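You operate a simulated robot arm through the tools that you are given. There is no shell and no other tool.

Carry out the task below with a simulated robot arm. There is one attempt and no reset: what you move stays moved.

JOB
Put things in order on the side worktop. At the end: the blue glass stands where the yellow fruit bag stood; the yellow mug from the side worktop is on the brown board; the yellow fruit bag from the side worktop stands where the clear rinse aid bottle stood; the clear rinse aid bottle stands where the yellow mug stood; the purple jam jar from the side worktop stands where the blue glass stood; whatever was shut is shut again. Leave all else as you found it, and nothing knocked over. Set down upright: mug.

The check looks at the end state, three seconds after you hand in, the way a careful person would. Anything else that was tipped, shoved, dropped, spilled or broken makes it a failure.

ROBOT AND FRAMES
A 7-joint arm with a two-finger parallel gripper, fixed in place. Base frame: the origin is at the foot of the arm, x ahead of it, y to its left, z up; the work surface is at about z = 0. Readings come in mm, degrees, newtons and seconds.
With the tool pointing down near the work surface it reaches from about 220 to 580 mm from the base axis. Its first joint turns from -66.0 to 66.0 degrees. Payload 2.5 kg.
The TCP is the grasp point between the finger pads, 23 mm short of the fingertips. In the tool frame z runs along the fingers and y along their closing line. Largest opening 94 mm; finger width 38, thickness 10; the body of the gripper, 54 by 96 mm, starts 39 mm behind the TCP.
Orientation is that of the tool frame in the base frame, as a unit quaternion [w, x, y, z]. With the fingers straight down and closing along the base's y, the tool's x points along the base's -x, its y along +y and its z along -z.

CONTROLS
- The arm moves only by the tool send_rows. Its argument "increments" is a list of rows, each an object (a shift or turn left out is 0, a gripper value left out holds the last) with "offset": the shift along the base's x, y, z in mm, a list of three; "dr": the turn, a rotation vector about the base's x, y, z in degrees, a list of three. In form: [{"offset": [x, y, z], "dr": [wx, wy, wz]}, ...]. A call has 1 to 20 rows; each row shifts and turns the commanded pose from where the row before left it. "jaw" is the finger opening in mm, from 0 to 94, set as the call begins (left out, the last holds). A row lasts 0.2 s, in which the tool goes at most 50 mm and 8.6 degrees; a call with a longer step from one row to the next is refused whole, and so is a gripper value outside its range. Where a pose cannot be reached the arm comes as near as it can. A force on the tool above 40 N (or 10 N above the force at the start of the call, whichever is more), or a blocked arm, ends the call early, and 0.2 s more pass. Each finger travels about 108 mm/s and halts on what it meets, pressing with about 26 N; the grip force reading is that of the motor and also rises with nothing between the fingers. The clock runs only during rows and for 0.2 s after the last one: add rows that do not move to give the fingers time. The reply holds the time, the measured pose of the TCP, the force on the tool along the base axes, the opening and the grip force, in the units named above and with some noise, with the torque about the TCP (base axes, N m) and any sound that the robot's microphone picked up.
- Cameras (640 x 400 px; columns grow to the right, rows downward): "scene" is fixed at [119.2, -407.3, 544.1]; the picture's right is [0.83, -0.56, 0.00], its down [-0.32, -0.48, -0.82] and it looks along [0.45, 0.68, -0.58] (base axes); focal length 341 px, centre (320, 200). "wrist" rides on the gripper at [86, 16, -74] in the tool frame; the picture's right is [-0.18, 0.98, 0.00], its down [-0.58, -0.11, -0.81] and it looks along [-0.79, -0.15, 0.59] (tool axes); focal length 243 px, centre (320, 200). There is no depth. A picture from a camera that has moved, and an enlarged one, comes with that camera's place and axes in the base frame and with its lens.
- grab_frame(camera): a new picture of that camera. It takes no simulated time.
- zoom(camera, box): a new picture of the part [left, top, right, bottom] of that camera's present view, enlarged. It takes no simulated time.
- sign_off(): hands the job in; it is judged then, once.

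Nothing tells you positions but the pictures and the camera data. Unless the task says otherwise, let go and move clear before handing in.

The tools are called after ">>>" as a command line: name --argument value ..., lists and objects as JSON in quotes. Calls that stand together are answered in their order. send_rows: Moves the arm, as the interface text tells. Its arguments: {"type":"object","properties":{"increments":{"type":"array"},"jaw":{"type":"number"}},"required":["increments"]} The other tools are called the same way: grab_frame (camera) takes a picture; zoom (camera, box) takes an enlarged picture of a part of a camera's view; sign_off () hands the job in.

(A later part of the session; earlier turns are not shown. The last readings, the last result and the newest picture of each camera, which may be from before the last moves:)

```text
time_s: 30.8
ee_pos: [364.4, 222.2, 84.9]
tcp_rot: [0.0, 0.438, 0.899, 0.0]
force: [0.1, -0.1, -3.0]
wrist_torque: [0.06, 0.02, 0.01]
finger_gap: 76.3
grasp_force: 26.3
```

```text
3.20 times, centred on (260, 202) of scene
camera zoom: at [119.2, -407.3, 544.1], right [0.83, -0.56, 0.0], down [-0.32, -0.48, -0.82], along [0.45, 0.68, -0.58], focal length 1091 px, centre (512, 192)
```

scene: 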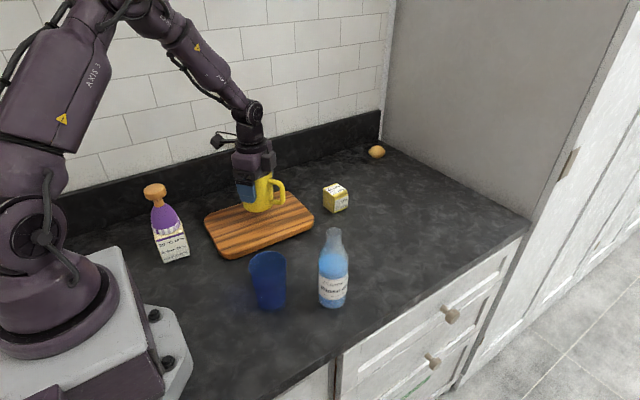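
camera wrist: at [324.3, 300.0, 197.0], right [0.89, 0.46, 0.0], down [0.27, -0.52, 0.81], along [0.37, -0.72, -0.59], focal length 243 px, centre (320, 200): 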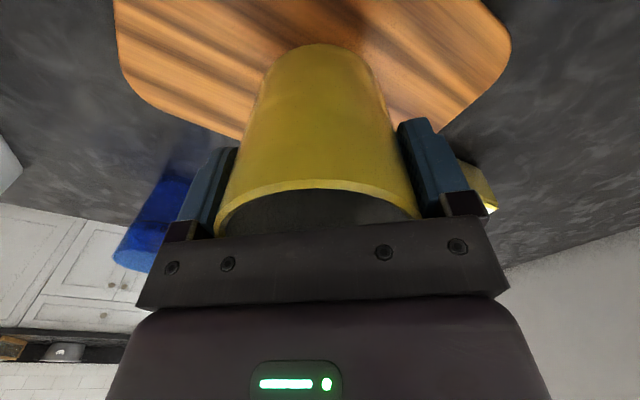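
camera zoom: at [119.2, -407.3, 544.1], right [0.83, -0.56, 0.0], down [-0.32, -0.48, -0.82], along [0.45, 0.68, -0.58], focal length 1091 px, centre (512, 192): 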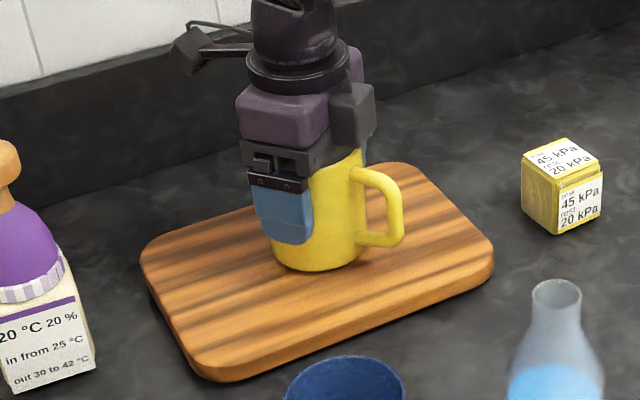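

>>> send_rows --increments '[{"offset": [0, 0, -1.5]}, {"offset": [0, 0, -1.5]}, {}]'

```text
time_s: 31.6
ee_pos: [366.2, 221.1, 82.7]
tcp_rot: [0.001, 0.439, 0.898, 0.0]
force: [-3.6, -1.8, 7.6]
wrist_torque: [-0.3, 0.18, -0.03]
finger_gap: 76.3
grasp_force: 25.6
```

The mug has touched the board, with force up at +7.6 N. I'm easing up slightly, opening, and rising straight up.

>>> send_rows --increments '[{"offset": [0, 0, 0.5]}, {}]'

>>> send_rows --increments '[{}, {}, {}]' --jaw 94

>>> send_rows --increments '[{"offset": [0, 0, 8]}, {"offset": [0, 0, 12]}, {"offset": [0, 0, 16]}, {"offset": [0, 0, 20]}, {"offset": [0, 0, 20]}, {"offset": [0, 0, 20]}, {"offset": [0, 0, 20]}, {"offset": [0, 0, 20]}, {}]'

>>> grab_frame --camera "scene"

>>> grab_frame --camera "wrist"

```text
time_s: 32.2
ee_pos: [365.1, 221.5, 82.7]
tcp_rot: [0.0, 0.437, 0.899, 0.0]
force: [0.3, 0.4, -2.4]
wrist_torque: [0.02, -0.02, 0.01]
finger_gap: 75.9
grasp_force: 26.3
```

```text
time_s: 33.0
ee_pos: [365.8, 221.6, 83.2]
tcp_rot: [0.0, 0.438, 0.899, 0.0]
force: [0.0, 0.3, 0.5]
wrist_torque: [0.01, 0.03, -0.04]
finger_gap: 93.8
grasp_force: 0.1
```

```text
time_s: 35.0
ee_pos: [365.7, 221.8, 220.5]
tcp_rot: [0.0, 0.437, 0.899, 0.0]
force: [0.2, -0.6, -0.6]
wrist_torque: [-0.02, -0.01, 0.0]
finger_gap: 94.0
grasp_force: 0.0
```

```text
taken
```

scene: 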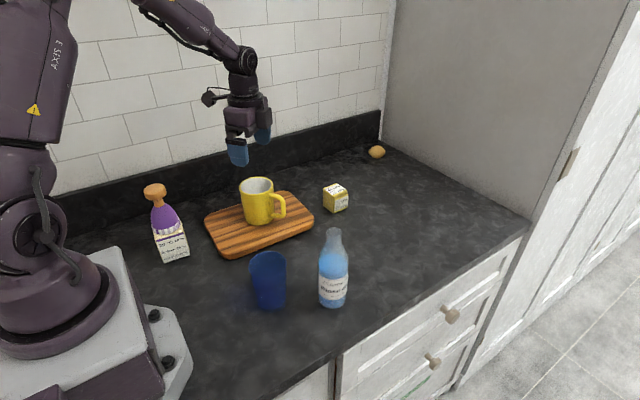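

```text
taken
camera wrist: at [323.9, 300.4, 294.9], right [0.89, 0.46, 0.0], down [0.27, -0.52, 0.81], along [0.37, -0.72, -0.59], focal length 243 px, centre (320, 200)
```

wrist: 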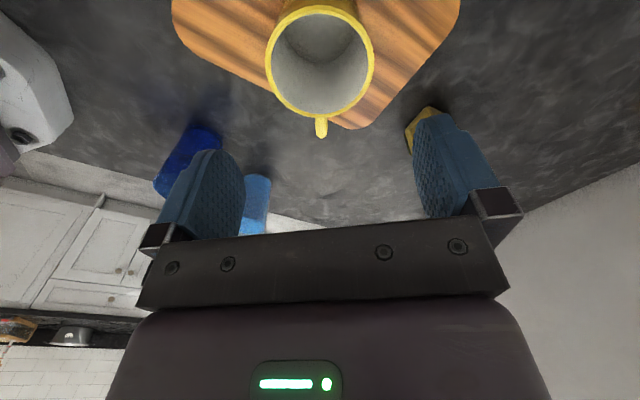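

The mug stands upright on the board with its handle clear. Next comes the rinse aid bottle, and I'm moving above it at a safe height with the gripper back to closing along y.

>>> send_rows --increments '[{"offset": [0, -5, 5], "dr": [0, 0, 1]}, {"offset": [0, -12, 8], "dr": [0, 0, 2.8]}, {"offset": [0, -16, 8], "dr": [0, 0, 2.8]}, {"offset": [0, -16, 8], "dr": [0, 0, 2.8]}, {"offset": [0, -16, 8], "dr": [0, 0, 2.8]}, {"offset": [0, -16, 8], "dr": [0, 0, 2.8]}, {"offset": [0, -16, 0], "dr": [0, 0, 2.8]}, {"offset": [0, -16, 0], "dr": [0, 0, 2.8]}, {"offset": [0, -16, 0], "dr": [0, 0, 2.8]}, {"offset": [0, -16, 0], "dr": [0, 0, 2.8]}, {"offset": [0, -16, 0], "dr": [0, 0, 2.8]}, {"offset": [0, -16, 0], "dr": [0, 0, 2.8]}, {"offset": [0, -16, 0], "dr": [0, 0, 2.8]}, {"offset": [0, -16, 0], "dr": [0, 0, 2.8]}, {"offset": [0, -16, 0], "dr": [0, 0, 2.8]}, {"offset": [0, -16, 0], "dr": [0, 0, 2.8]}, {"offset": [0, -16, 0], "dr": [0, 0, 2.8]}, {"offset": [1, -16, 0], "dr": [0, 0, 2.8]}, {"offset": [3, -16, 0], "dr": [0, 0, 2.8]}, {"offset": [4, -10, 0], "dr": [0, 0, 1]}]'

>>> grab_frame --camera "wrist"

>>> grab_frame --camera "scene"

```text
time_s: 39.2
ee_pos: [374.1, -77.2, 265.3]
tcp_rot: [0.001, -0.004, 1.0, 0.0]
force: [0.6, 0.2, 0.3]
wrist_torque: [0.0, -0.02, 0.02]
finger_gap: 94.0
grasp_force: 0.2
```

```text
taken
camera wrist: at [286.7, -62.1, 339.8], right [0.18, 0.98, 0.0], down [0.58, -0.1, 0.81], along [0.79, -0.14, -0.59], focal length 243 px, centre (320, 200)
```

wrist: 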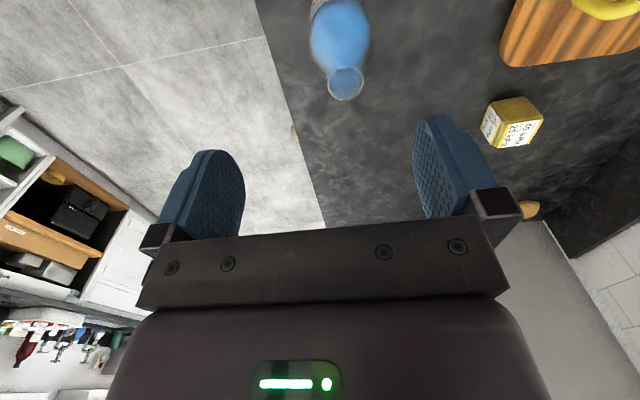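

```text
taken
```

scene: 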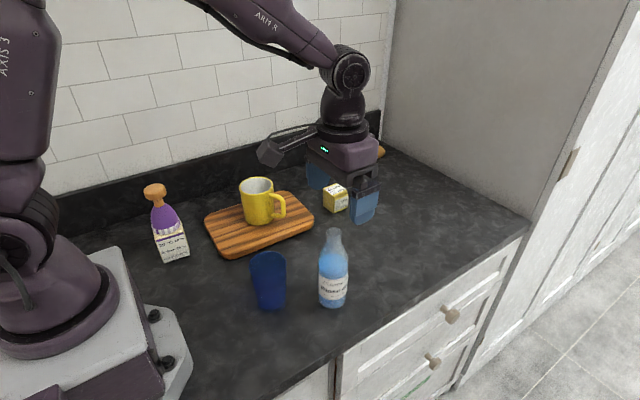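

I need the bottle's mouth position accurately, so I'm zooming in on it from both cameras.

>>> zoom --camera "wrist" --box '[290, 0, 410, 110]'

>>> zoom --camera "scene" --box '[305, 220, 365, 315]'

```text
3.64 times, centred on (350, 55) of wrist
camera zoom: at [286.7, -62.1, 339.8], right [0.18, 0.98, 0.0], down [0.58, -0.1, 0.81], along [0.79, -0.14, -0.59], focal length 882 px, centre (211, 727)
```

zoom: 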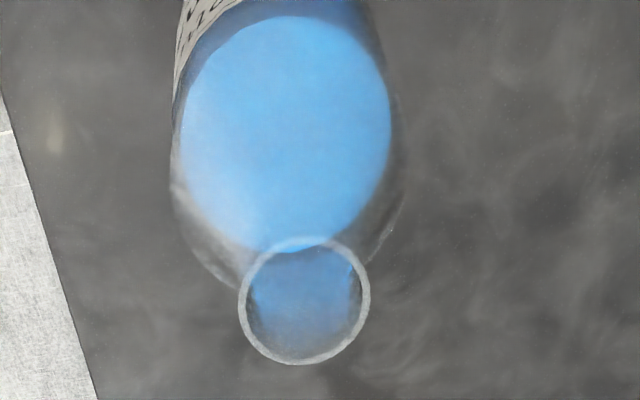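

```text
4.21 times, centred on (335, 268) of scene
camera zoom: at [119.2, -407.3, 544.1], right [0.83, -0.56, 0.0], down [-0.32, -0.48, -0.82], along [0.45, 0.68, -0.58], focal length 1436 px, centre (257, -84)
```

zoom: 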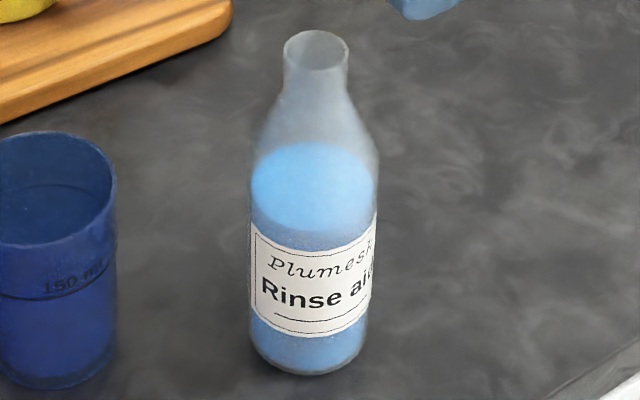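

Triangulating both views puts the bottle near (379, -60), about 172 mm tall, with a straight neck about 24.5 mm wide between z = 149 and z = 172. I'm centring above it and staying clear of the mouth.

>>> send_rows --increments '[{"offset": [2.5, 8.5, -5]}, {"offset": [2.4, 8.5, -10]}, {"offset": [0, 0, -15]}, {"offset": [0, 0, -15]}, {"offset": [0, 0, -5]}, {}]'

>>> grab_frame --camera "wrist"

>>> zoom --camera "scene" --box '[290, 150, 410, 315]'

```text
time_s: 40.6
ee_pos: [378.2, -60.3, 213.4]
tcp_rot: [0.0, -0.004, 1.0, 0.001]
force: [0.6, -0.3, 1.2]
wrist_torque: [0.0, 0.0, 0.01]
finger_gap: 93.8
grasp_force: 0.2
```

```text
taken
camera wrist: at [290.9, -44.5, 289.1], right [0.18, 0.98, 0.0], down [0.58, -0.1, 0.81], along [0.79, -0.14, -0.59], focal length 243 px, centre (320, 200)
```

wrist: 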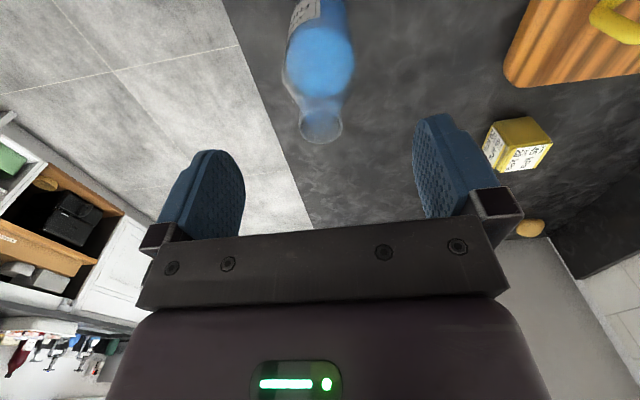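

```text
2.42 times, centred on (350, 232) of scene
camera zoom: at [119.2, -407.3, 544.1], right [0.83, -0.56, 0.0], down [-0.32, -0.48, -0.82], along [0.45, 0.68, -0.58], focal length 826 px, centre (247, 121)
```

zoom: 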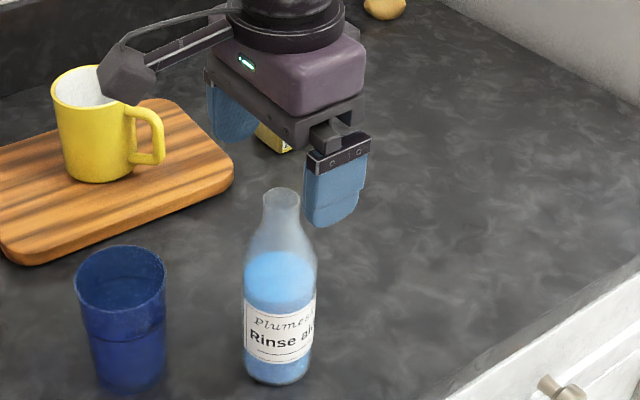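

>>> zoom --camera "wrist" --box '[270, 80, 370, 160]'

```text
5.00 times, centred on (320, 120) of wrist
camera zoom: at [290.9, -44.5, 289.1], right [0.18, 0.98, 0.0], down [0.58, -0.1, 0.81], along [0.79, -0.14, -0.59], focal length 1213 px, centre (320, 600)
```

zoom: 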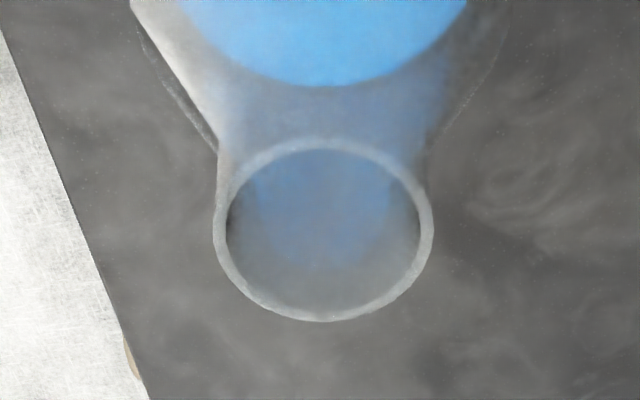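

The neck is centred between the jaws to within a millimetre. I'm lowering so the finger tips reach the base of the neck, without touching anything.

>>> send_rows --increments '[{"offset": [-0.7, 0.2, -10]}, {"offset": [0, 0, -10]}, {"offset": [0, 0, -10]}, {"offset": [0, 0, -8]}, {"offset": [0, 0, -3]}, {}]'

>>> send_rows --increments '[{}, {}, {}]' --jaw 36

>>> grab_frame --camera "wrist"

>>> zoom --camera "scene" --box '[290, 180, 380, 315]'

```text
time_s: 42.0
ee_pos: [377.2, -60.8, 172.1]
tcp_rot: [0.0, -0.004, 1.0, 0.0]
force: [0.4, -1.2, -0.4]
wrist_torque: [0.0, 0.01, -0.05]
finger_gap: 94.0
grasp_force: 0.1
```

```text
time_s: 42.8
ee_pos: [376.9, -60.0, 173.3]
tcp_rot: [0.001, -0.004, 1.0, -0.001]
force: [-0.7, 0.4, 0.8]
wrist_torque: [0.0, -0.01, 0.05]
finger_gap: 36.0
grasp_force: 0.1
```

```text
taken
camera wrist: at [290.3, -44.7, 248.1], right [0.18, 0.98, 0.0], down [0.58, -0.1, 0.81], along [0.79, -0.14, -0.59], focal length 243 px, centre (320, 200)
```

wrist: 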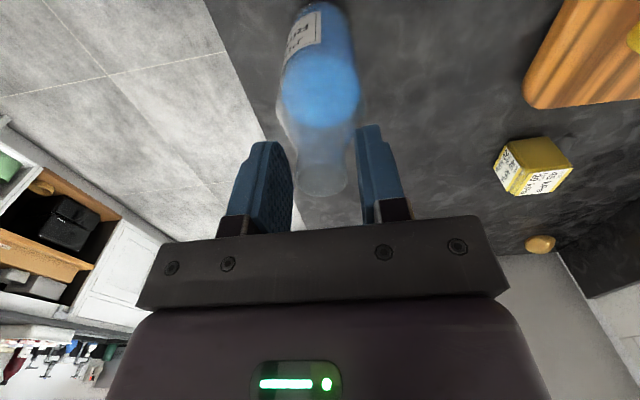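

```text
2.96 times, centred on (335, 248) of scene
camera zoom: at [119.2, -407.3, 544.1], right [0.83, -0.56, 0.0], down [-0.32, -0.48, -0.82], along [0.45, 0.68, -0.58], focal length 1010 px, centre (276, 59)
```

zoom: 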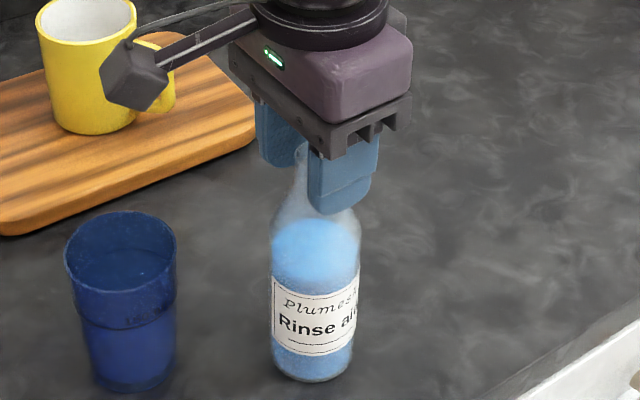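

>>> zoom --camera "wrist" --box '[240, 90, 410, 220]'

```text
3.08 times, centred on (325, 155) of wrist
camera zoom: at [290.3, -44.7, 248.1], right [0.18, 0.98, 0.0], down [0.58, -0.1, 0.81], along [0.79, -0.14, -0.59], focal length 746 px, centre (305, 338)
```

zoom: 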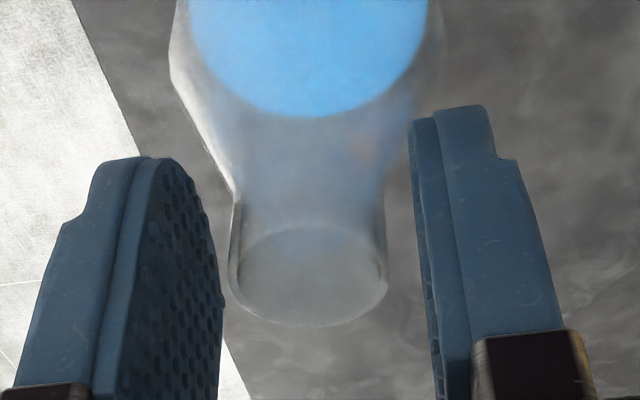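

The neck sits centred between the pads. I'm closing firmly on it.

>>> send_rows --increments '[{}, {}, {}]' --jaw 27

>>> send_rows --increments '[{}, {}, {}, {}, {}]' --jaw 5

>>> grab_frame --camera "wrist"

>>> zoom --camera "scene" --box '[290, 180, 380, 315]'

```text
time_s: 43.6
ee_pos: [376.4, -61.0, 172.4]
tcp_rot: [-0.001, -0.005, 1.0, 0.0]
force: [-0.2, 0.3, -0.9]
wrist_torque: [-0.01, 0.01, 0.0]
finger_gap: 27.2
grasp_force: 0.1
```

```text
time_s: 44.8
ee_pos: [378.6, -59.7, 172.8]
tcp_rot: [0.0, -0.004, 1.0, 0.001]
force: [1.3, 0.5, 0.0]
wrist_torque: [0.09, -0.08, 0.03]
finger_gap: 24.0
grasp_force: 25.9
```

```text
taken
camera wrist: at [290.3, -44.7, 248.0], right [0.18, 0.98, 0.0], down [0.58, -0.1, 0.81], along [0.79, -0.14, -0.59], focal length 243 px, centre (320, 200)
```

wrist: 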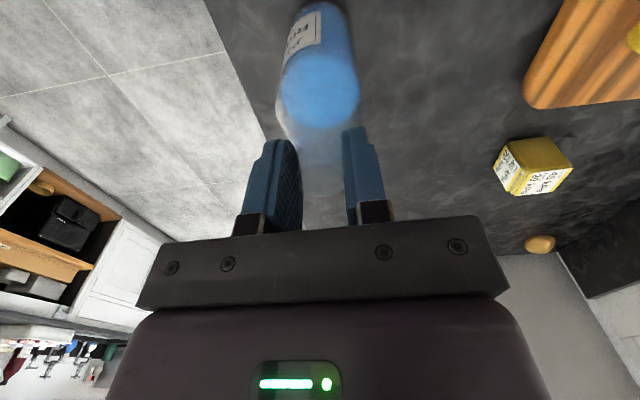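

```text
2.96 times, centred on (335, 248) of scene
camera zoom: at [119.2, -407.3, 544.1], right [0.83, -0.56, 0.0], down [-0.32, -0.48, -0.82], along [0.45, 0.68, -0.58], focal length 1010 px, centre (276, 59)
```

zoom: 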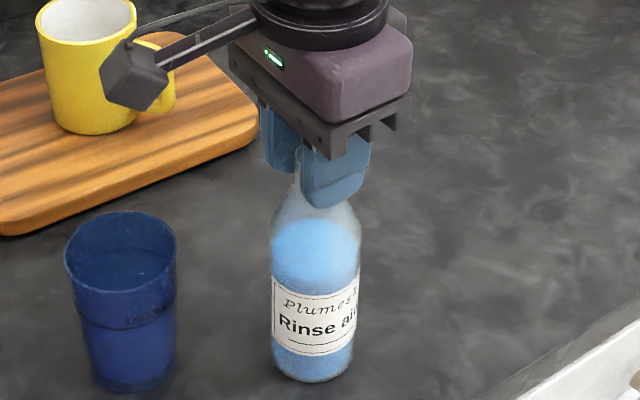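

The neck is gripped at 24 mm and the bottle stayed put. I'm doing a small test lift to check it holds.

>>> send_rows --increments '[{"offset": [0, 0, 2]}, {"offset": [0, 0, 3]}, {"offset": [0, 0, 3]}, {"offset": [0, 0, 2]}, {}]'

>>> grab_frame --camera "wrist"

>>> zoom --camera "scene" --box '[290, 180, 380, 315]'

```text
time_s: 46.0
ee_pos: [377.4, -59.4, 183.8]
tcp_rot: [0.001, -0.004, 1.0, 0.001]
force: [-0.2, -0.9, -2.5]
wrist_torque: [0.0, 0.01, -0.02]
finger_gap: 23.9
grasp_force: 26.4
```

```text
taken
camera wrist: at [290.8, -44.5, 258.1], right [0.18, 0.98, 0.0], down [0.58, -0.1, 0.81], along [0.79, -0.14, -0.59], focal length 243 px, centre (320, 200)
```

wrist: 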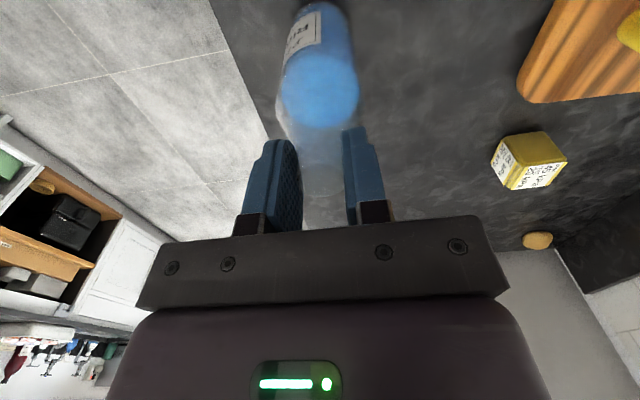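

```text
2.96 times, centred on (335, 248) of scene
camera zoom: at [119.2, -407.3, 544.1], right [0.83, -0.56, 0.0], down [-0.32, -0.48, -0.82], along [0.45, 0.68, -0.58], focal length 1010 px, centre (276, 59)
```

zoom: 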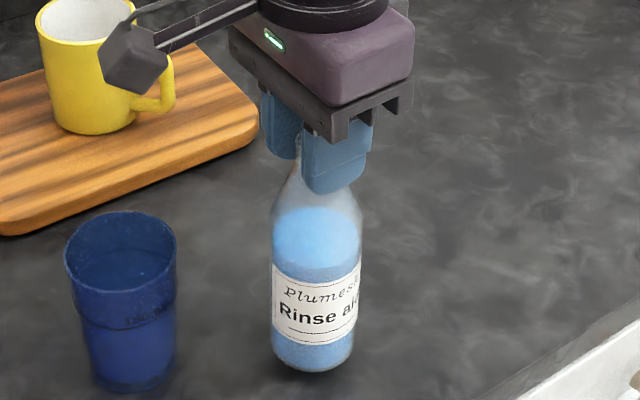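

The bottle lifted cleanly without slipping and weighs about 2.5 N. I'm raising it a little more and carrying it smoothly toward where the mug stood.

>>> send_rows --increments '[{"offset": [0, 0, 4]}, {"offset": [0, 0, 6]}, {"offset": [1, 0.2, 5]}, {"offset": [3, 0.6, 2]}, {"offset": [5, 1, 0]}, {"offset": [7, 1.4, 0]}, {"offset": [9, 1.8, 0]}, {"offset": [10, 2, 0]}, {"offset": [10, 2, 0]}, {"offset": [10, 2, 0]}, {"offset": [10, 2, 0]}, {"offset": [10, 2, 0]}, {"offset": [10, 2, 0]}, {"offset": [9, 1.8, 0]}, {"offset": [7, 1.4, 0]}, {"offset": [5, 1, 0]}, {"offset": [3, 0.6, 0]}, {"offset": [1, 0.2, 0]}, {}]'

>>> grab_frame --camera "wrist"

>>> grab_frame --camera "scene"

```text
time_s: 50.0
ee_pos: [488.2, -38.1, 199.5]
tcp_rot: [0.0, -0.004, 1.0, 0.0]
force: [0.3, 0.2, -2.9]
wrist_torque: [-0.02, -0.01, 0.0]
finger_gap: 23.9
grasp_force: 26.2
```

```text
taken
camera wrist: at [400.5, -22.1, 274.9], right [0.18, 0.98, 0.0], down [0.58, -0.1, 0.81], along [0.79, -0.14, -0.59], focal length 243 px, centre (320, 200)
```

wrist: 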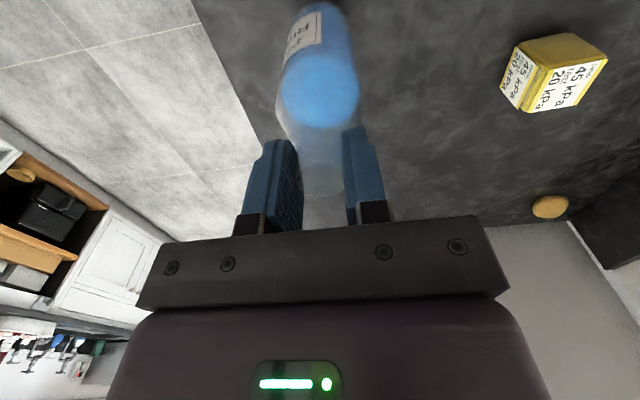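

```text
taken
```

scene: 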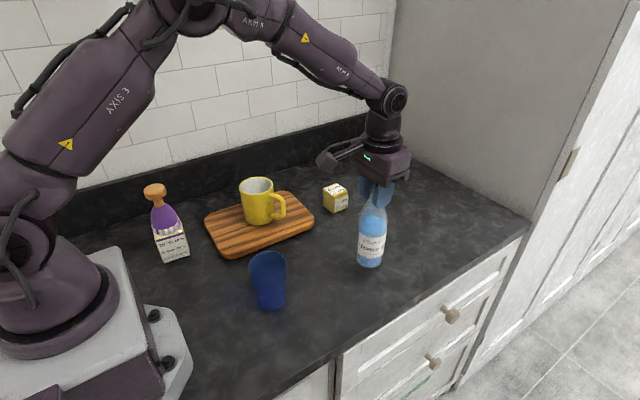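

The bottle is hanging steadily. I'm carrying it on to the mug's old spot.

>>> send_rows --increments '[{"offset": [1, 0.2, 0]}, {"offset": [3, 0.6, 0]}, {"offset": [5, 1, 0]}, {"offset": [7, 1.4, 0]}, {"offset": [9, 1.8, 0]}, {"offset": [10.6, 2, 0]}, {"offset": [10.6, 2, 0]}, {"offset": [10.6, 2, 0]}, {"offset": [10.6, 2, 0]}, {"offset": [9, 1.8, 0]}, {"offset": [7, 1.3, 0]}, {"offset": [5, 0.9, 0]}, {"offset": [3, 0.5, 0]}, {"offset": [1, 0.2, 0]}, {}]'

>>> grab_frame --camera "wrist"

>>> grab_frame --camera "scene"

```text
time_s: 53.2
ee_pos: [580.2, -20.2, 199.9]
tcp_rot: [-0.001, -0.004, 1.0, 0.0]
force: [0.1, 0.5, -3.2]
wrist_torque: [0.02, 0.05, 0.01]
finger_gap: 23.9
grasp_force: 25.4
```

```text
taken
camera wrist: at [493.2, -4.6, 275.3], right [0.18, 0.98, 0.0], down [0.58, -0.1, 0.81], along [0.79, -0.14, -0.59], focal length 243 px, centre (320, 200)
```

wrist: 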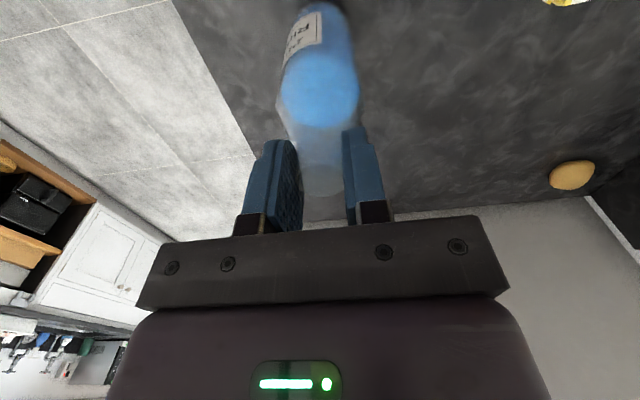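

```text
taken
```

scene: 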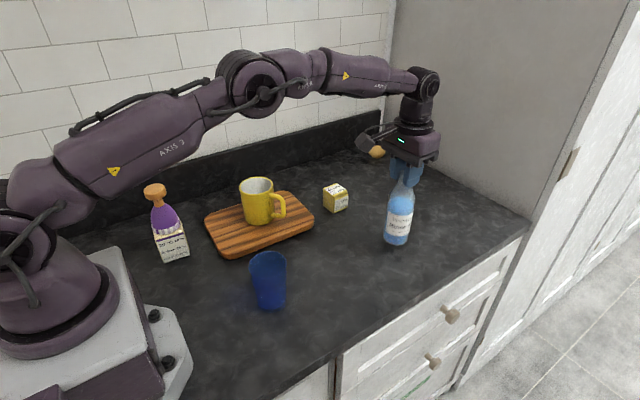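

The bottle is right above the spot at (580, -20). I'm lowering it gently to touch down.

>>> send_rows --increments '[{"offset": [0, 0, -3]}, {"offset": [0, 0, -5]}, {"offset": [0, 0, -6]}, {"offset": [0, 0, -5]}, {"offset": [0, 0, -3]}, {"offset": [0, 0, -2]}, {"offset": [0, 0, -1]}, {}]'

>>> send_rows --increments '[{"offset": [0, 0, -1]}, {"offset": [0, 0, -1]}, {}]'

>>> zoom --camera "scene" --box '[350, 130, 450, 260]'

```text
time_s: 55.0
ee_pos: [580.4, -20.8, 174.5]
tcp_rot: [-0.001, -0.004, 1.0, 0.0]
force: [-0.2, -0.3, -3.4]
wrist_torque: [0.0, 0.04, 0.04]
finger_gap: 23.9
grasp_force: 25.7
```

```text
time_s: 55.8
ee_pos: [580.1, -20.5, 172.7]
tcp_rot: [0.0, -0.004, 1.0, 0.001]
force: [0.4, 0.3, -1.5]
wrist_torque: [-0.02, 0.02, 0.0]
finger_gap: 23.7
grasp_force: 25.8
```

```text
3.08 times, centred on (400, 195) of scene
camera zoom: at [119.2, -407.3, 544.1], right [0.83, -0.56, 0.0], down [-0.32, -0.48, -0.82], along [0.45, 0.68, -0.58], focal length 1049 px, centre (74, 215)
```

zoom: 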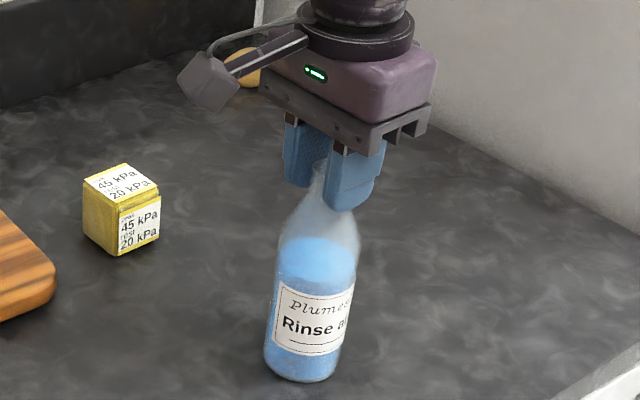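

>>> send_rows --increments '[{"offset": [0, 0, -0.7]}, {}]'

```text
time_s: 56.4
ee_pos: [580.5, -20.8, 172.5]
tcp_rot: [0.0, -0.004, 1.0, 0.0]
force: [-1.9, 0.7, 3.5]
wrist_torque: [0.06, 0.38, -0.03]
finger_gap: 23.6
grasp_force: 26.0
```

The bottle is standing on the counter with the force reversed to +3.5 N. I'm opening and rising straight up.

>>> send_rows --increments '[{}, {}]' --jaw 30

>>> send_rows --increments '[{}, {}, {}]' --jaw 80

>>> send_rows --increments '[{"offset": [0, 0, 5]}, {"offset": [0, 0, 10]}, {"offset": [0, 0, 15]}, {"offset": [0, 0, 15]}, {"offset": [0, 0, 10]}, {}]'

>>> grab_frame --camera "scene"

>>> grab_frame --camera "wrist"

```text
time_s: 57.0
ee_pos: [580.4, -20.3, 173.1]
tcp_rot: [0.0, -0.004, 1.0, 0.0]
force: [0.6, -0.2, 0.3]
wrist_torque: [-0.01, 0.02, 0.01]
finger_gap: 29.8
grasp_force: 0.2
```

```text
time_s: 57.8
ee_pos: [579.8, -21.4, 172.4]
tcp_rot: [0.0, -0.004, 1.0, 0.0]
force: [-0.7, -0.5, 0.3]
wrist_torque: [0.0, -0.01, 0.0]
finger_gap: 79.9
grasp_force: 0.1
```

```text
time_s: 59.2
ee_pos: [579.4, -20.5, 227.5]
tcp_rot: [0.0, -0.005, 1.0, 0.0]
force: [0.5, -0.6, 0.3]
wrist_torque: [0.02, 0.02, -0.02]
finger_gap: 79.7
grasp_force: 0.1
```

```text
taken
```

scene: 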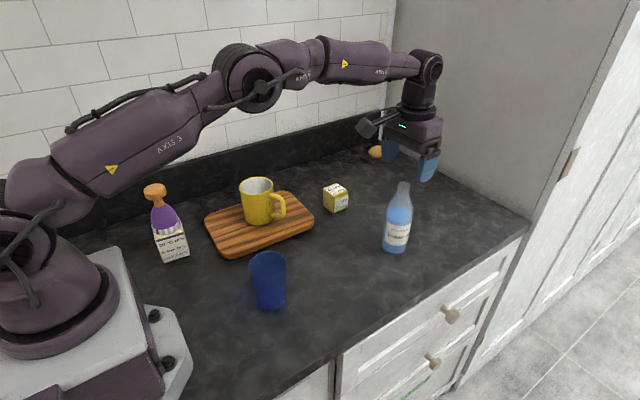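

```text
taken
camera wrist: at [492.6, -4.9, 302.6], right [0.18, 0.98, 0.0], down [0.58, -0.1, 0.81], along [0.79, -0.14, -0.59], focal length 243 px, centre (320, 200)
```

wrist: 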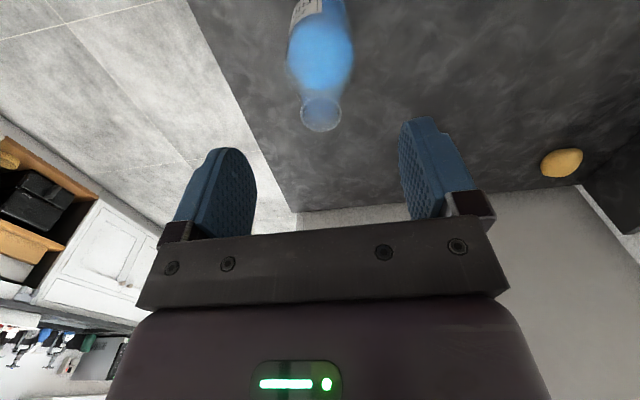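

The bottle stands upright on the mug's old spot. Next is the fruit bag, so I'm moving over toward it for a closer measurement.

>>> send_rows --increments '[{"offset": [-1, 6, 0]}, {"offset": [-3, 12, 0]}, {"offset": [-3, 17, 0]}, {"offset": [-3, 18, 0]}, {"offset": [-3, 18, 0]}, {"offset": [-3, 18, -4]}, {"offset": [-3, 18, -6]}, {"offset": [-3, 18, -6]}, {"offset": [-3, 18, -6]}, {"offset": [-3, 18, -6]}, {"offset": [-3, 15, -5]}, {"offset": [-3, 10, -3]}, {"offset": [-1, 4, -2]}, {}]' --jaw 94

>>> grab_frame --camera "wrist"

>>> grab_frame --camera "scene"

```text
time_s: 62.2
ee_pos: [544.0, 169.3, 190.4]
tcp_rot: [0.0, -0.005, 1.0, 0.0]
force: [-0.7, -0.4, -0.3]
wrist_torque: [0.0, -0.03, 0.01]
finger_gap: 93.9
grasp_force: 0.1
```

```text
taken
camera wrist: at [457.4, 185.1, 265.2], right [0.18, 0.98, 0.0], down [0.58, -0.1, 0.81], along [0.79, -0.14, -0.59], focal length 243 px, centre (320, 200)
```

wrist: 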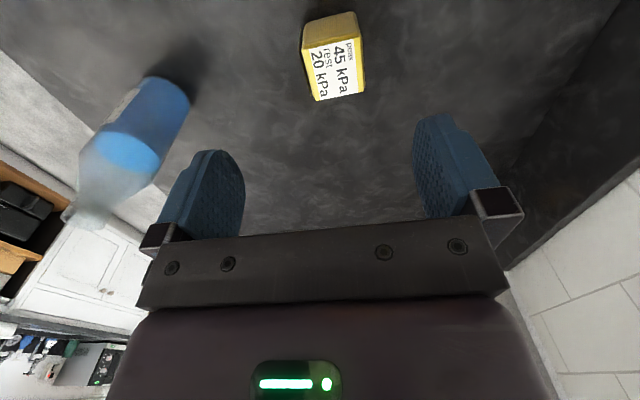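

```text
taken
```

scene: 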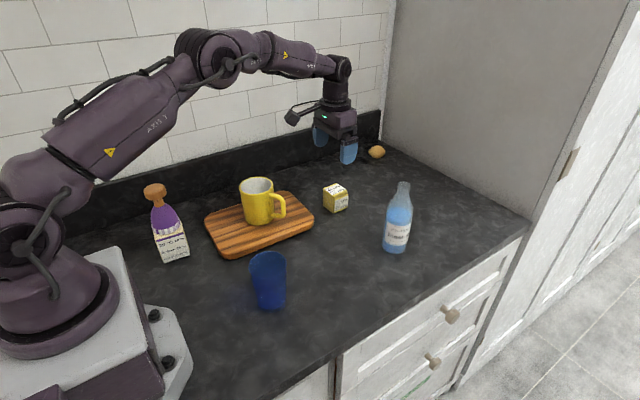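

>>> zoom --camera "wrist" --box '[280, 0, 390, 110]'

>>> zoom --camera "scene" --box '[312, 175, 360, 220]'

```text
3.64 times, centred on (335, 55) of wrist
camera zoom: at [457.4, 185.1, 265.2], right [0.18, 0.98, 0.0], down [0.58, -0.1, 0.81], along [0.79, -0.14, -0.59], focal length 882 px, centre (266, 727)
```

zoom: 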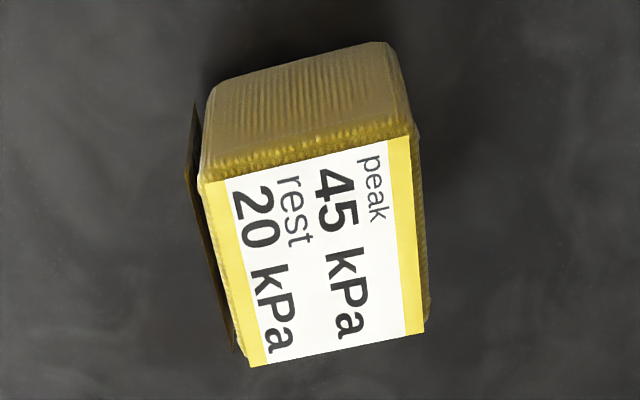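

```text
8.89 times, centred on (336, 198) of scene
camera zoom: at [119.2, -407.3, 544.1], right [0.83, -0.56, 0.0], down [-0.32, -0.48, -0.82], along [0.45, 0.68, -0.58], focal length 3030 px, centre (178, 222)
```

zoom: 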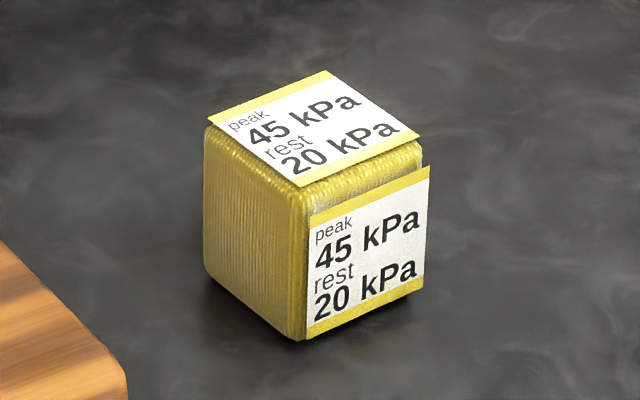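

The bag measures about 45 mm wide and 55 mm tall, centred near (561, 180) and turned about 2°. That's at the edge of reach, so I'm checking at z = 110, above it, whether the arm gets there with the tool vertical.

>>> send_rows --increments '[{"offset": [4, 3, -15], "dr": [0, 0, 0.9]}, {"offset": [5, 3, -17], "dr": [0, 0, 0.9]}, {"offset": [4, 2.7, -17]}, {"offset": [4, 2, -17]}, {"offset": [0, 0, -14]}, {}]'

>>> grab_frame --camera "wrist"

>>> zoom --camera "scene" --box '[280, 100, 400, 220]'

```text
time_s: 63.6
ee_pos: [562.9, 180.2, 107.4]
tcp_rot: [0.0, -0.02, 1.0, -0.001]
force: [-0.5, -0.3, 0.0]
wrist_torque: [0.0, 0.0, 0.0]
finger_gap: 94.0
grasp_force: 0.1
```

```text
taken
camera wrist: at [474.9, 193.1, 183.6], right [0.15, 0.99, 0.0], down [0.59, -0.09, 0.81], along [0.8, -0.12, -0.59], focal length 243 px, centre (320, 200)
```

wrist: 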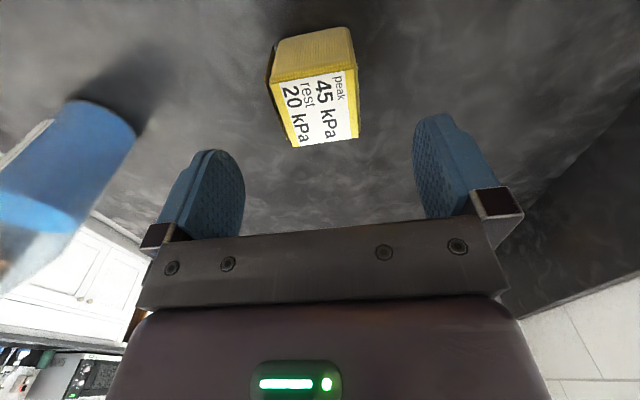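

```text
3.33 times, centred on (340, 160) of scene
camera zoom: at [119.2, -407.3, 544.1], right [0.83, -0.56, 0.0], down [-0.32, -0.48, -0.82], along [0.45, 0.68, -0.58], focal length 1136 px, centre (253, 333)
```

zoom: 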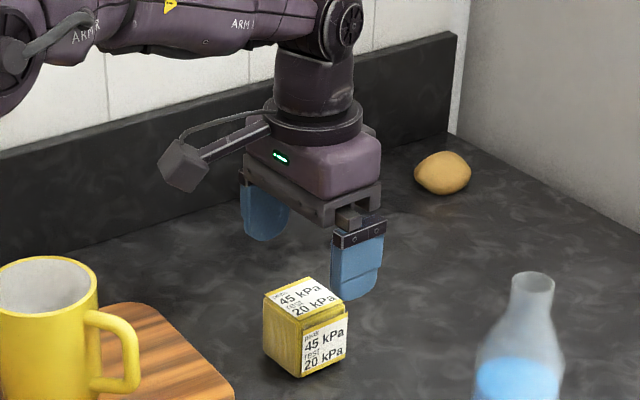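

>>> zoom --camera "wrist" --box '[250, 10, 380, 160]'

```text
2.67 times, centred on (315, 85) of wrist
camera zoom: at [474.9, 193.1, 183.6], right [0.15, 0.99, 0.0], down [0.59, -0.09, 0.81], along [0.8, -0.12, -0.59], focal length 647 px, centre (333, 507)
```

zoom: 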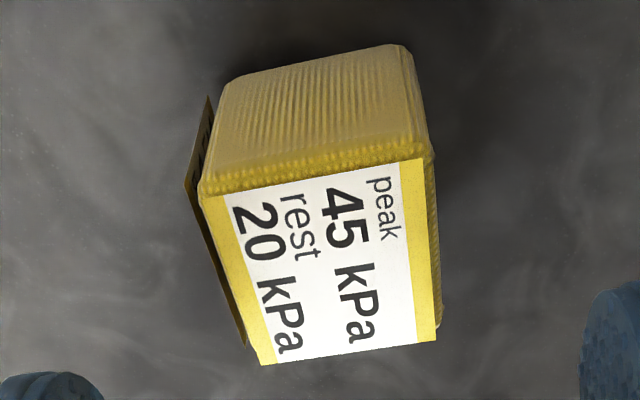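

The bag's centre is confirmed near (561, 180.2), its faces line up with the jaws, and there are about 24 mm of room on each side. I'm descending around it and watching reach and force.

>>> send_rows --increments '[{"offset": [-0.3, -0.3, -10]}, {"offset": [0, 0, -12]}, {"offset": [0, 0, -12]}, {"offset": [0, 0, -12]}, {"offset": [0, 0, -6]}, {}]'

>>> grab_frame --camera "wrist"

```text
time_s: 65.0
ee_pos: [562.2, 180.4, 57.1]
tcp_rot: [0.0, -0.02, 1.0, 0.0]
force: [0.2, 0.5, -0.1]
wrist_torque: [0.01, -0.02, 0.01]
finger_gap: 94.0
grasp_force: 0.1
```

```text
taken
camera wrist: at [474.0, 193.3, 132.7], right [0.15, 0.99, 0.0], down [0.58, -0.09, 0.81], along [0.8, -0.12, -0.59], focal length 243 px, centre (320, 200)
```

wrist: 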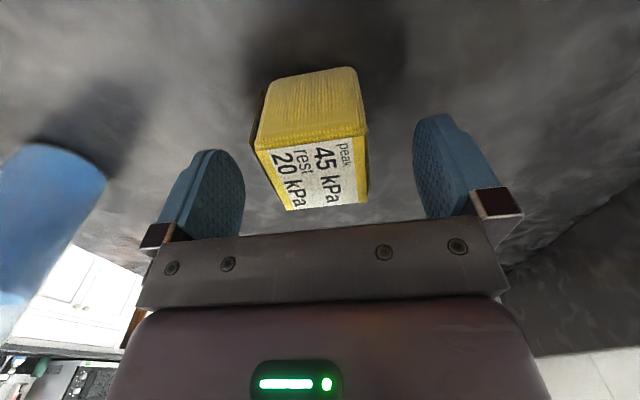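

The arm still reaches with the tool vertical. I'm going down to about z = 28, so the pads cover the full side faces of the bag with the fingertips just above the counter.

>>> send_rows --increments '[{"offset": [0, 0, -8]}, {"offset": [0, 0, -8]}, {"offset": [0, 0, -7]}, {"offset": [0, 0, -4]}, {"offset": [0, 0, -2]}, {}]'

>>> grab_frame --camera "wrist"

>>> zoom --camera "scene" --box '[280, 120, 400, 220]'

```text
time_s: 66.4
ee_pos: [562.8, 179.0, 28.6]
tcp_rot: [0.0, -0.02, 1.0, 0.0]
force: [0.2, -0.6, 0.1]
wrist_torque: [0.02, 0.0, 0.03]
finger_gap: 94.1
grasp_force: 0.1
```

```text
taken
camera wrist: at [474.8, 192.8, 103.9], right [0.15, 0.99, 0.0], down [0.59, -0.09, 0.81], along [0.8, -0.12, -0.59], focal length 243 px, centre (320, 200)
```

wrist: 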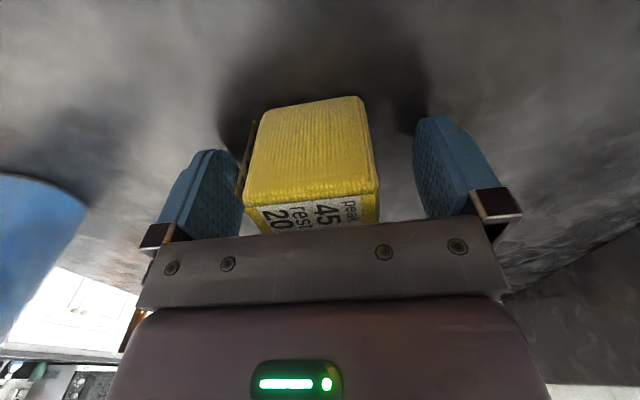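

```text
4.00 times, centred on (340, 170) of scene
camera zoom: at [119.2, -407.3, 544.1], right [0.83, -0.56, 0.0], down [-0.32, -0.48, -0.82], along [0.45, 0.68, -0.58], focal length 1364 px, centre (240, 320)
```

zoom: 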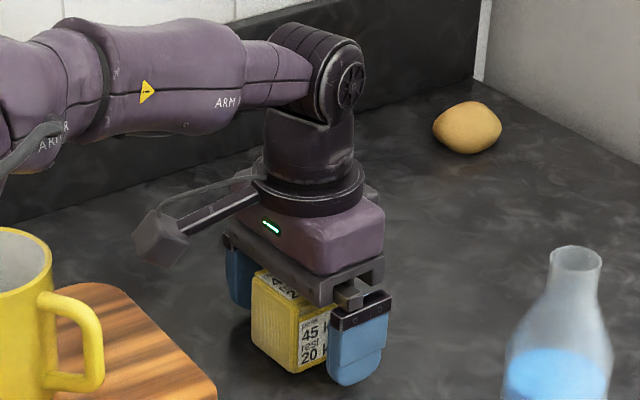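

The pads are alongside the bag, fully covering its faces. I'll close very gradually so the pressure stays well under the labelled 45 kPa peak and 20 kPa rest.

>>> send_rows --increments '[{}, {}]' --jaw 60

>>> send_rows --increments '[{}]' --jaw 52

>>> send_rows --increments '[{}]' --jaw 49

>>> grab_frame --camera "wrist"

```text
time_s: 67.0
ee_pos: [562.5, 179.9, 27.6]
tcp_rot: [0.0, -0.02, 1.0, 0.0]
force: [-0.3, 0.4, -0.4]
wrist_torque: [0.0, -0.02, 0.01]
finger_gap: 60.2
grasp_force: 0.1
```

```text
time_s: 67.4
ee_pos: [563.3, 179.1, 29.7]
tcp_rot: [-0.001, -0.02, 1.0, 0.001]
force: [-0.3, -0.7, 1.2]
wrist_torque: [-0.02, 0.02, -0.01]
finger_gap: 52.1
grasp_force: 0.0
```

```text
time_s: 67.8
ee_pos: [562.6, 178.3, 29.3]
tcp_rot: [0.0, -0.02, 1.0, 0.0]
force: [-0.2, 1.1, -0.3]
wrist_torque: [0.0, -0.01, -0.02]
finger_gap: 49.9
grasp_force: 1.0
```

```text
taken
camera wrist: at [474.9, 192.8, 104.0], right [0.15, 0.99, 0.0], down [0.59, -0.09, 0.81], along [0.8, -0.12, -0.59], focal length 243 px, centre (320, 200)
```

wrist: 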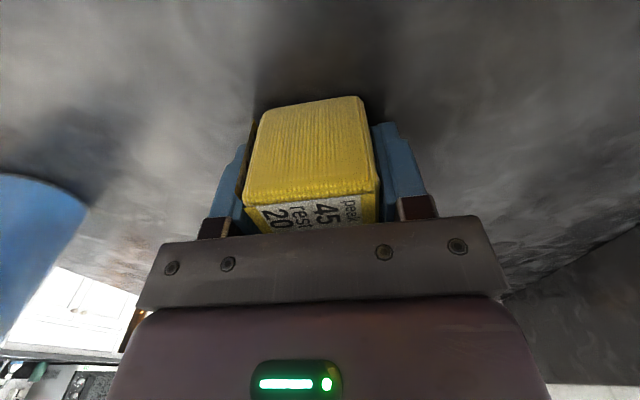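

The pads first touch at about 50 mm with only 1 N. I'm continuing in 1 mm steps and reading the force.

>>> send_rows --increments '[{}, {}]' --jaw 48

>>> send_rows --increments '[{}, {}]' --jaw 47

>>> send_rows --increments '[{}, {}]' --jaw 46

```text
time_s: 68.4
ee_pos: [562.9, 180.3, 29.3]
tcp_rot: [0.0, -0.02, 1.0, 0.0]
force: [0.5, 0.2, 1.3]
wrist_torque: [-0.01, 0.01, -0.04]
finger_gap: 49.7
grasp_force: 25.2
```

```text
time_s: 69.0
ee_pos: [562.8, 180.6, 29.0]
tcp_rot: [0.001, -0.019, 1.0, 0.0]
force: [-0.4, 0.9, 0.9]
wrist_torque: [0.02, 0.04, 0.02]
finger_gap: 49.6
grasp_force: 26.1
```

```text
time_s: 69.6
ee_pos: [563.2, 179.7, 28.1]
tcp_rot: [0.0, -0.02, 1.0, 0.0]
force: [0.2, 1.2, 0.1]
wrist_torque: [0.0, 0.03, -0.02]
finger_gap: 49.7
grasp_force: 26.1
```

The bag measures 49.7 mm and holds at 26 N over the whole pad face, which is about 15 kPa and within the 20 kPa limit. I'm doing a small test lift.

>>> send_rows --increments '[{"offset": [0, 0, 1.5]}, {"offset": [0, 0, 2]}, {"offset": [0, 0, 2]}, {"offset": [0, 0, 1.5]}, {}]'

>>> grab_frame --camera "wrist"

>>> zoom --camera "scene" --box '[280, 120, 400, 220]'

```text
time_s: 70.8
ee_pos: [561.7, 180.3, 36.6]
tcp_rot: [0.0, -0.02, 1.0, 0.0]
force: [0.4, -0.5, -1.1]
wrist_torque: [0.02, -0.06, -0.02]
finger_gap: 50.1
grasp_force: 26.2
```

```text
taken
camera wrist: at [474.2, 193.3, 111.1], right [0.15, 0.99, 0.0], down [0.59, -0.09, 0.81], along [0.8, -0.12, -0.59], focal length 243 px, centre (320, 200)
```

wrist: 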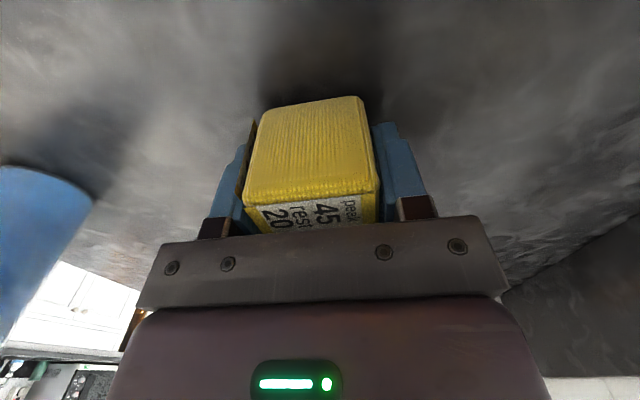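

```text
4.00 times, centred on (340, 170) of scene
camera zoom: at [119.2, -407.3, 544.1], right [0.83, -0.56, 0.0], down [-0.32, -0.48, -0.82], along [0.45, 0.68, -0.58], focal length 1364 px, centre (240, 320)
```

zoom: 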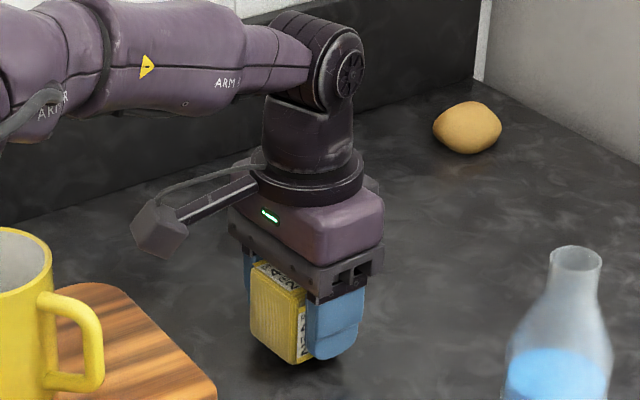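

The bag lifted cleanly. I'm raising it and carrying it toward the bottle's old spot near (377.5, -60), turning the gripper 90° on the way so the wrist camera stays clear of the glass.

>>> send_rows --increments '[{"offset": [0, 0, 3]}, {"offset": [0, 0, 7]}, {"offset": [0, 0, 9]}, {"offset": [0, 0, 6]}, {"offset": [-1.8, -2.4, 0], "dr": [0, 0, -4.5]}, {"offset": [-4, -5.2, 0], "dr": [0, 0, -4.5]}, {"offset": [-6.7, -8.7, 0], "dr": [0, 0, -6]}, {"offset": [-6.7, -8.7, 0], "dr": [0, 0, -6]}, {"offset": [-6.7, -8.7, 0], "dr": [0, 0, -6]}, {"offset": [-6.7, -8.7, 0], "dr": [0, 0, -6]}, {"offset": [-6.7, -8.7, 0], "dr": [0, 0, -6]}, {"offset": [-6.7, -8.7, 0], "dr": [0, 0, -6]}, {"offset": [-6.7, -8.7, 0], "dr": [0, 0, -6]}, {"offset": [-6.7, -8.7, 0], "dr": [0, 0, -6]}, {"offset": [-6.7, -8.7, 0], "dr": [0, 0, -6]}, {"offset": [-6.7, -8.7, 0], "dr": [0, 0, -6]}, {"offset": [-6.7, -8.7, 0], "dr": [0, 0, -6]}, {"offset": [-6.7, -8.7, 0], "dr": [0, 0, -6]}, {"offset": [-4, -5.2, 0], "dr": [0, 0, -4.5]}, {"offset": [-1.8, -2.4, 0], "dr": [0, 0, -4.5]}]'

>>> grab_frame --camera "wrist"

>>> grab_frame --camera "scene"

```text
time_s: 75.0
ee_pos: [470.5, 61.2, 59.9]
tcp_rot: [0.0, 0.693, 0.721, 0.0]
force: [0.4, 0.0, -1.3]
wrist_torque: [-0.02, 0.02, 0.06]
finger_gap: 50.0
grasp_force: 26.0
```

```text
taken
camera wrist: at [482.6, 148.2, 135.9], right [0.99, -0.15, 0.0], down [-0.09, -0.59, 0.81], along [-0.12, -0.8, -0.59], focal length 243 px, centre (320, 200)
```

wrist: 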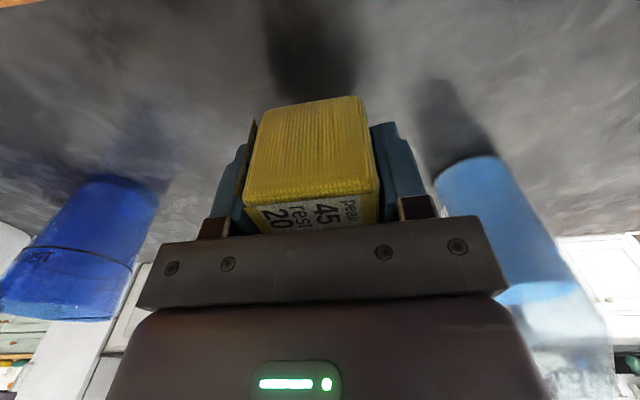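

```text
taken
```

scene: 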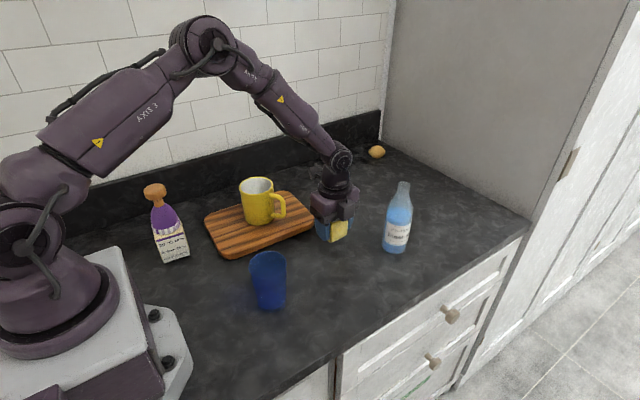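

The hold is steady and it's halfway there. I'm continuing to above the bottle's old spot.

>>> send_rows --increments '[{"offset": [-1.8, -2.4, 0]}, {"offset": [-4, -5.2, 0]}, {"offset": [-6.75, -8.8, 0]}, {"offset": [-6.75, -8.8, 0]}, {"offset": [-6.75, -8.8, 0]}, {"offset": [-6.75, -8.8, 0]}, {"offset": [-6.75, -8.8, 0]}, {"offset": [-6.75, -8.8, 0]}, {"offset": [-6.75, -8.8, 0]}, {"offset": [-6.75, -8.8, 0]}, {"offset": [-6.75, -8.8, 0]}, {"offset": [-6.75, -8.8, 0]}, {"offset": [-6.75, -8.8, 0]}, {"offset": [-6.75, -8.8, 0]}, {"offset": [-4, -5.5, 0]}, {"offset": [-1.8, -2.8, 0]}, {}]'

>>> grab_frame --camera "wrist"

>>> grab_frame --camera "scene"

```text
time_s: 78.6
ee_pos: [377.5, -62.9, 60.9]
tcp_rot: [0.0, 0.693, 0.721, -0.001]
force: [0.1, -0.3, -0.8]
wrist_torque: [0.0, 0.01, 0.01]
finger_gap: 49.9
grasp_force: 25.5
```

```text
taken
camera wrist: at [389.0, 25.9, 135.3], right [0.99, -0.15, 0.0], down [-0.09, -0.59, 0.81], along [-0.12, -0.8, -0.59], focal length 243 px, centre (320, 200)
```

wrist: 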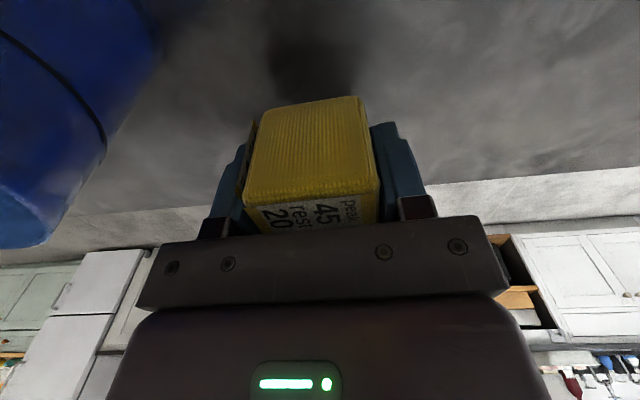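

```text
taken
```

scene: 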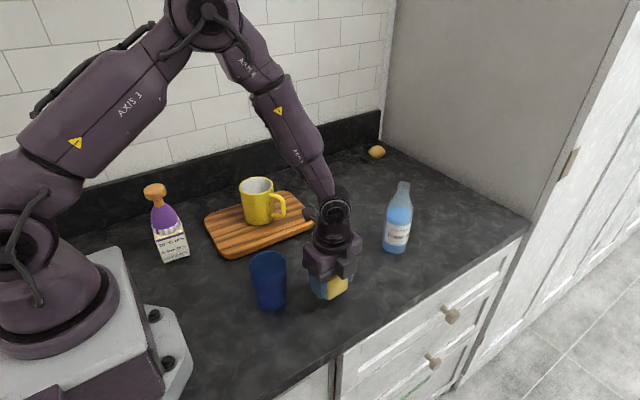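

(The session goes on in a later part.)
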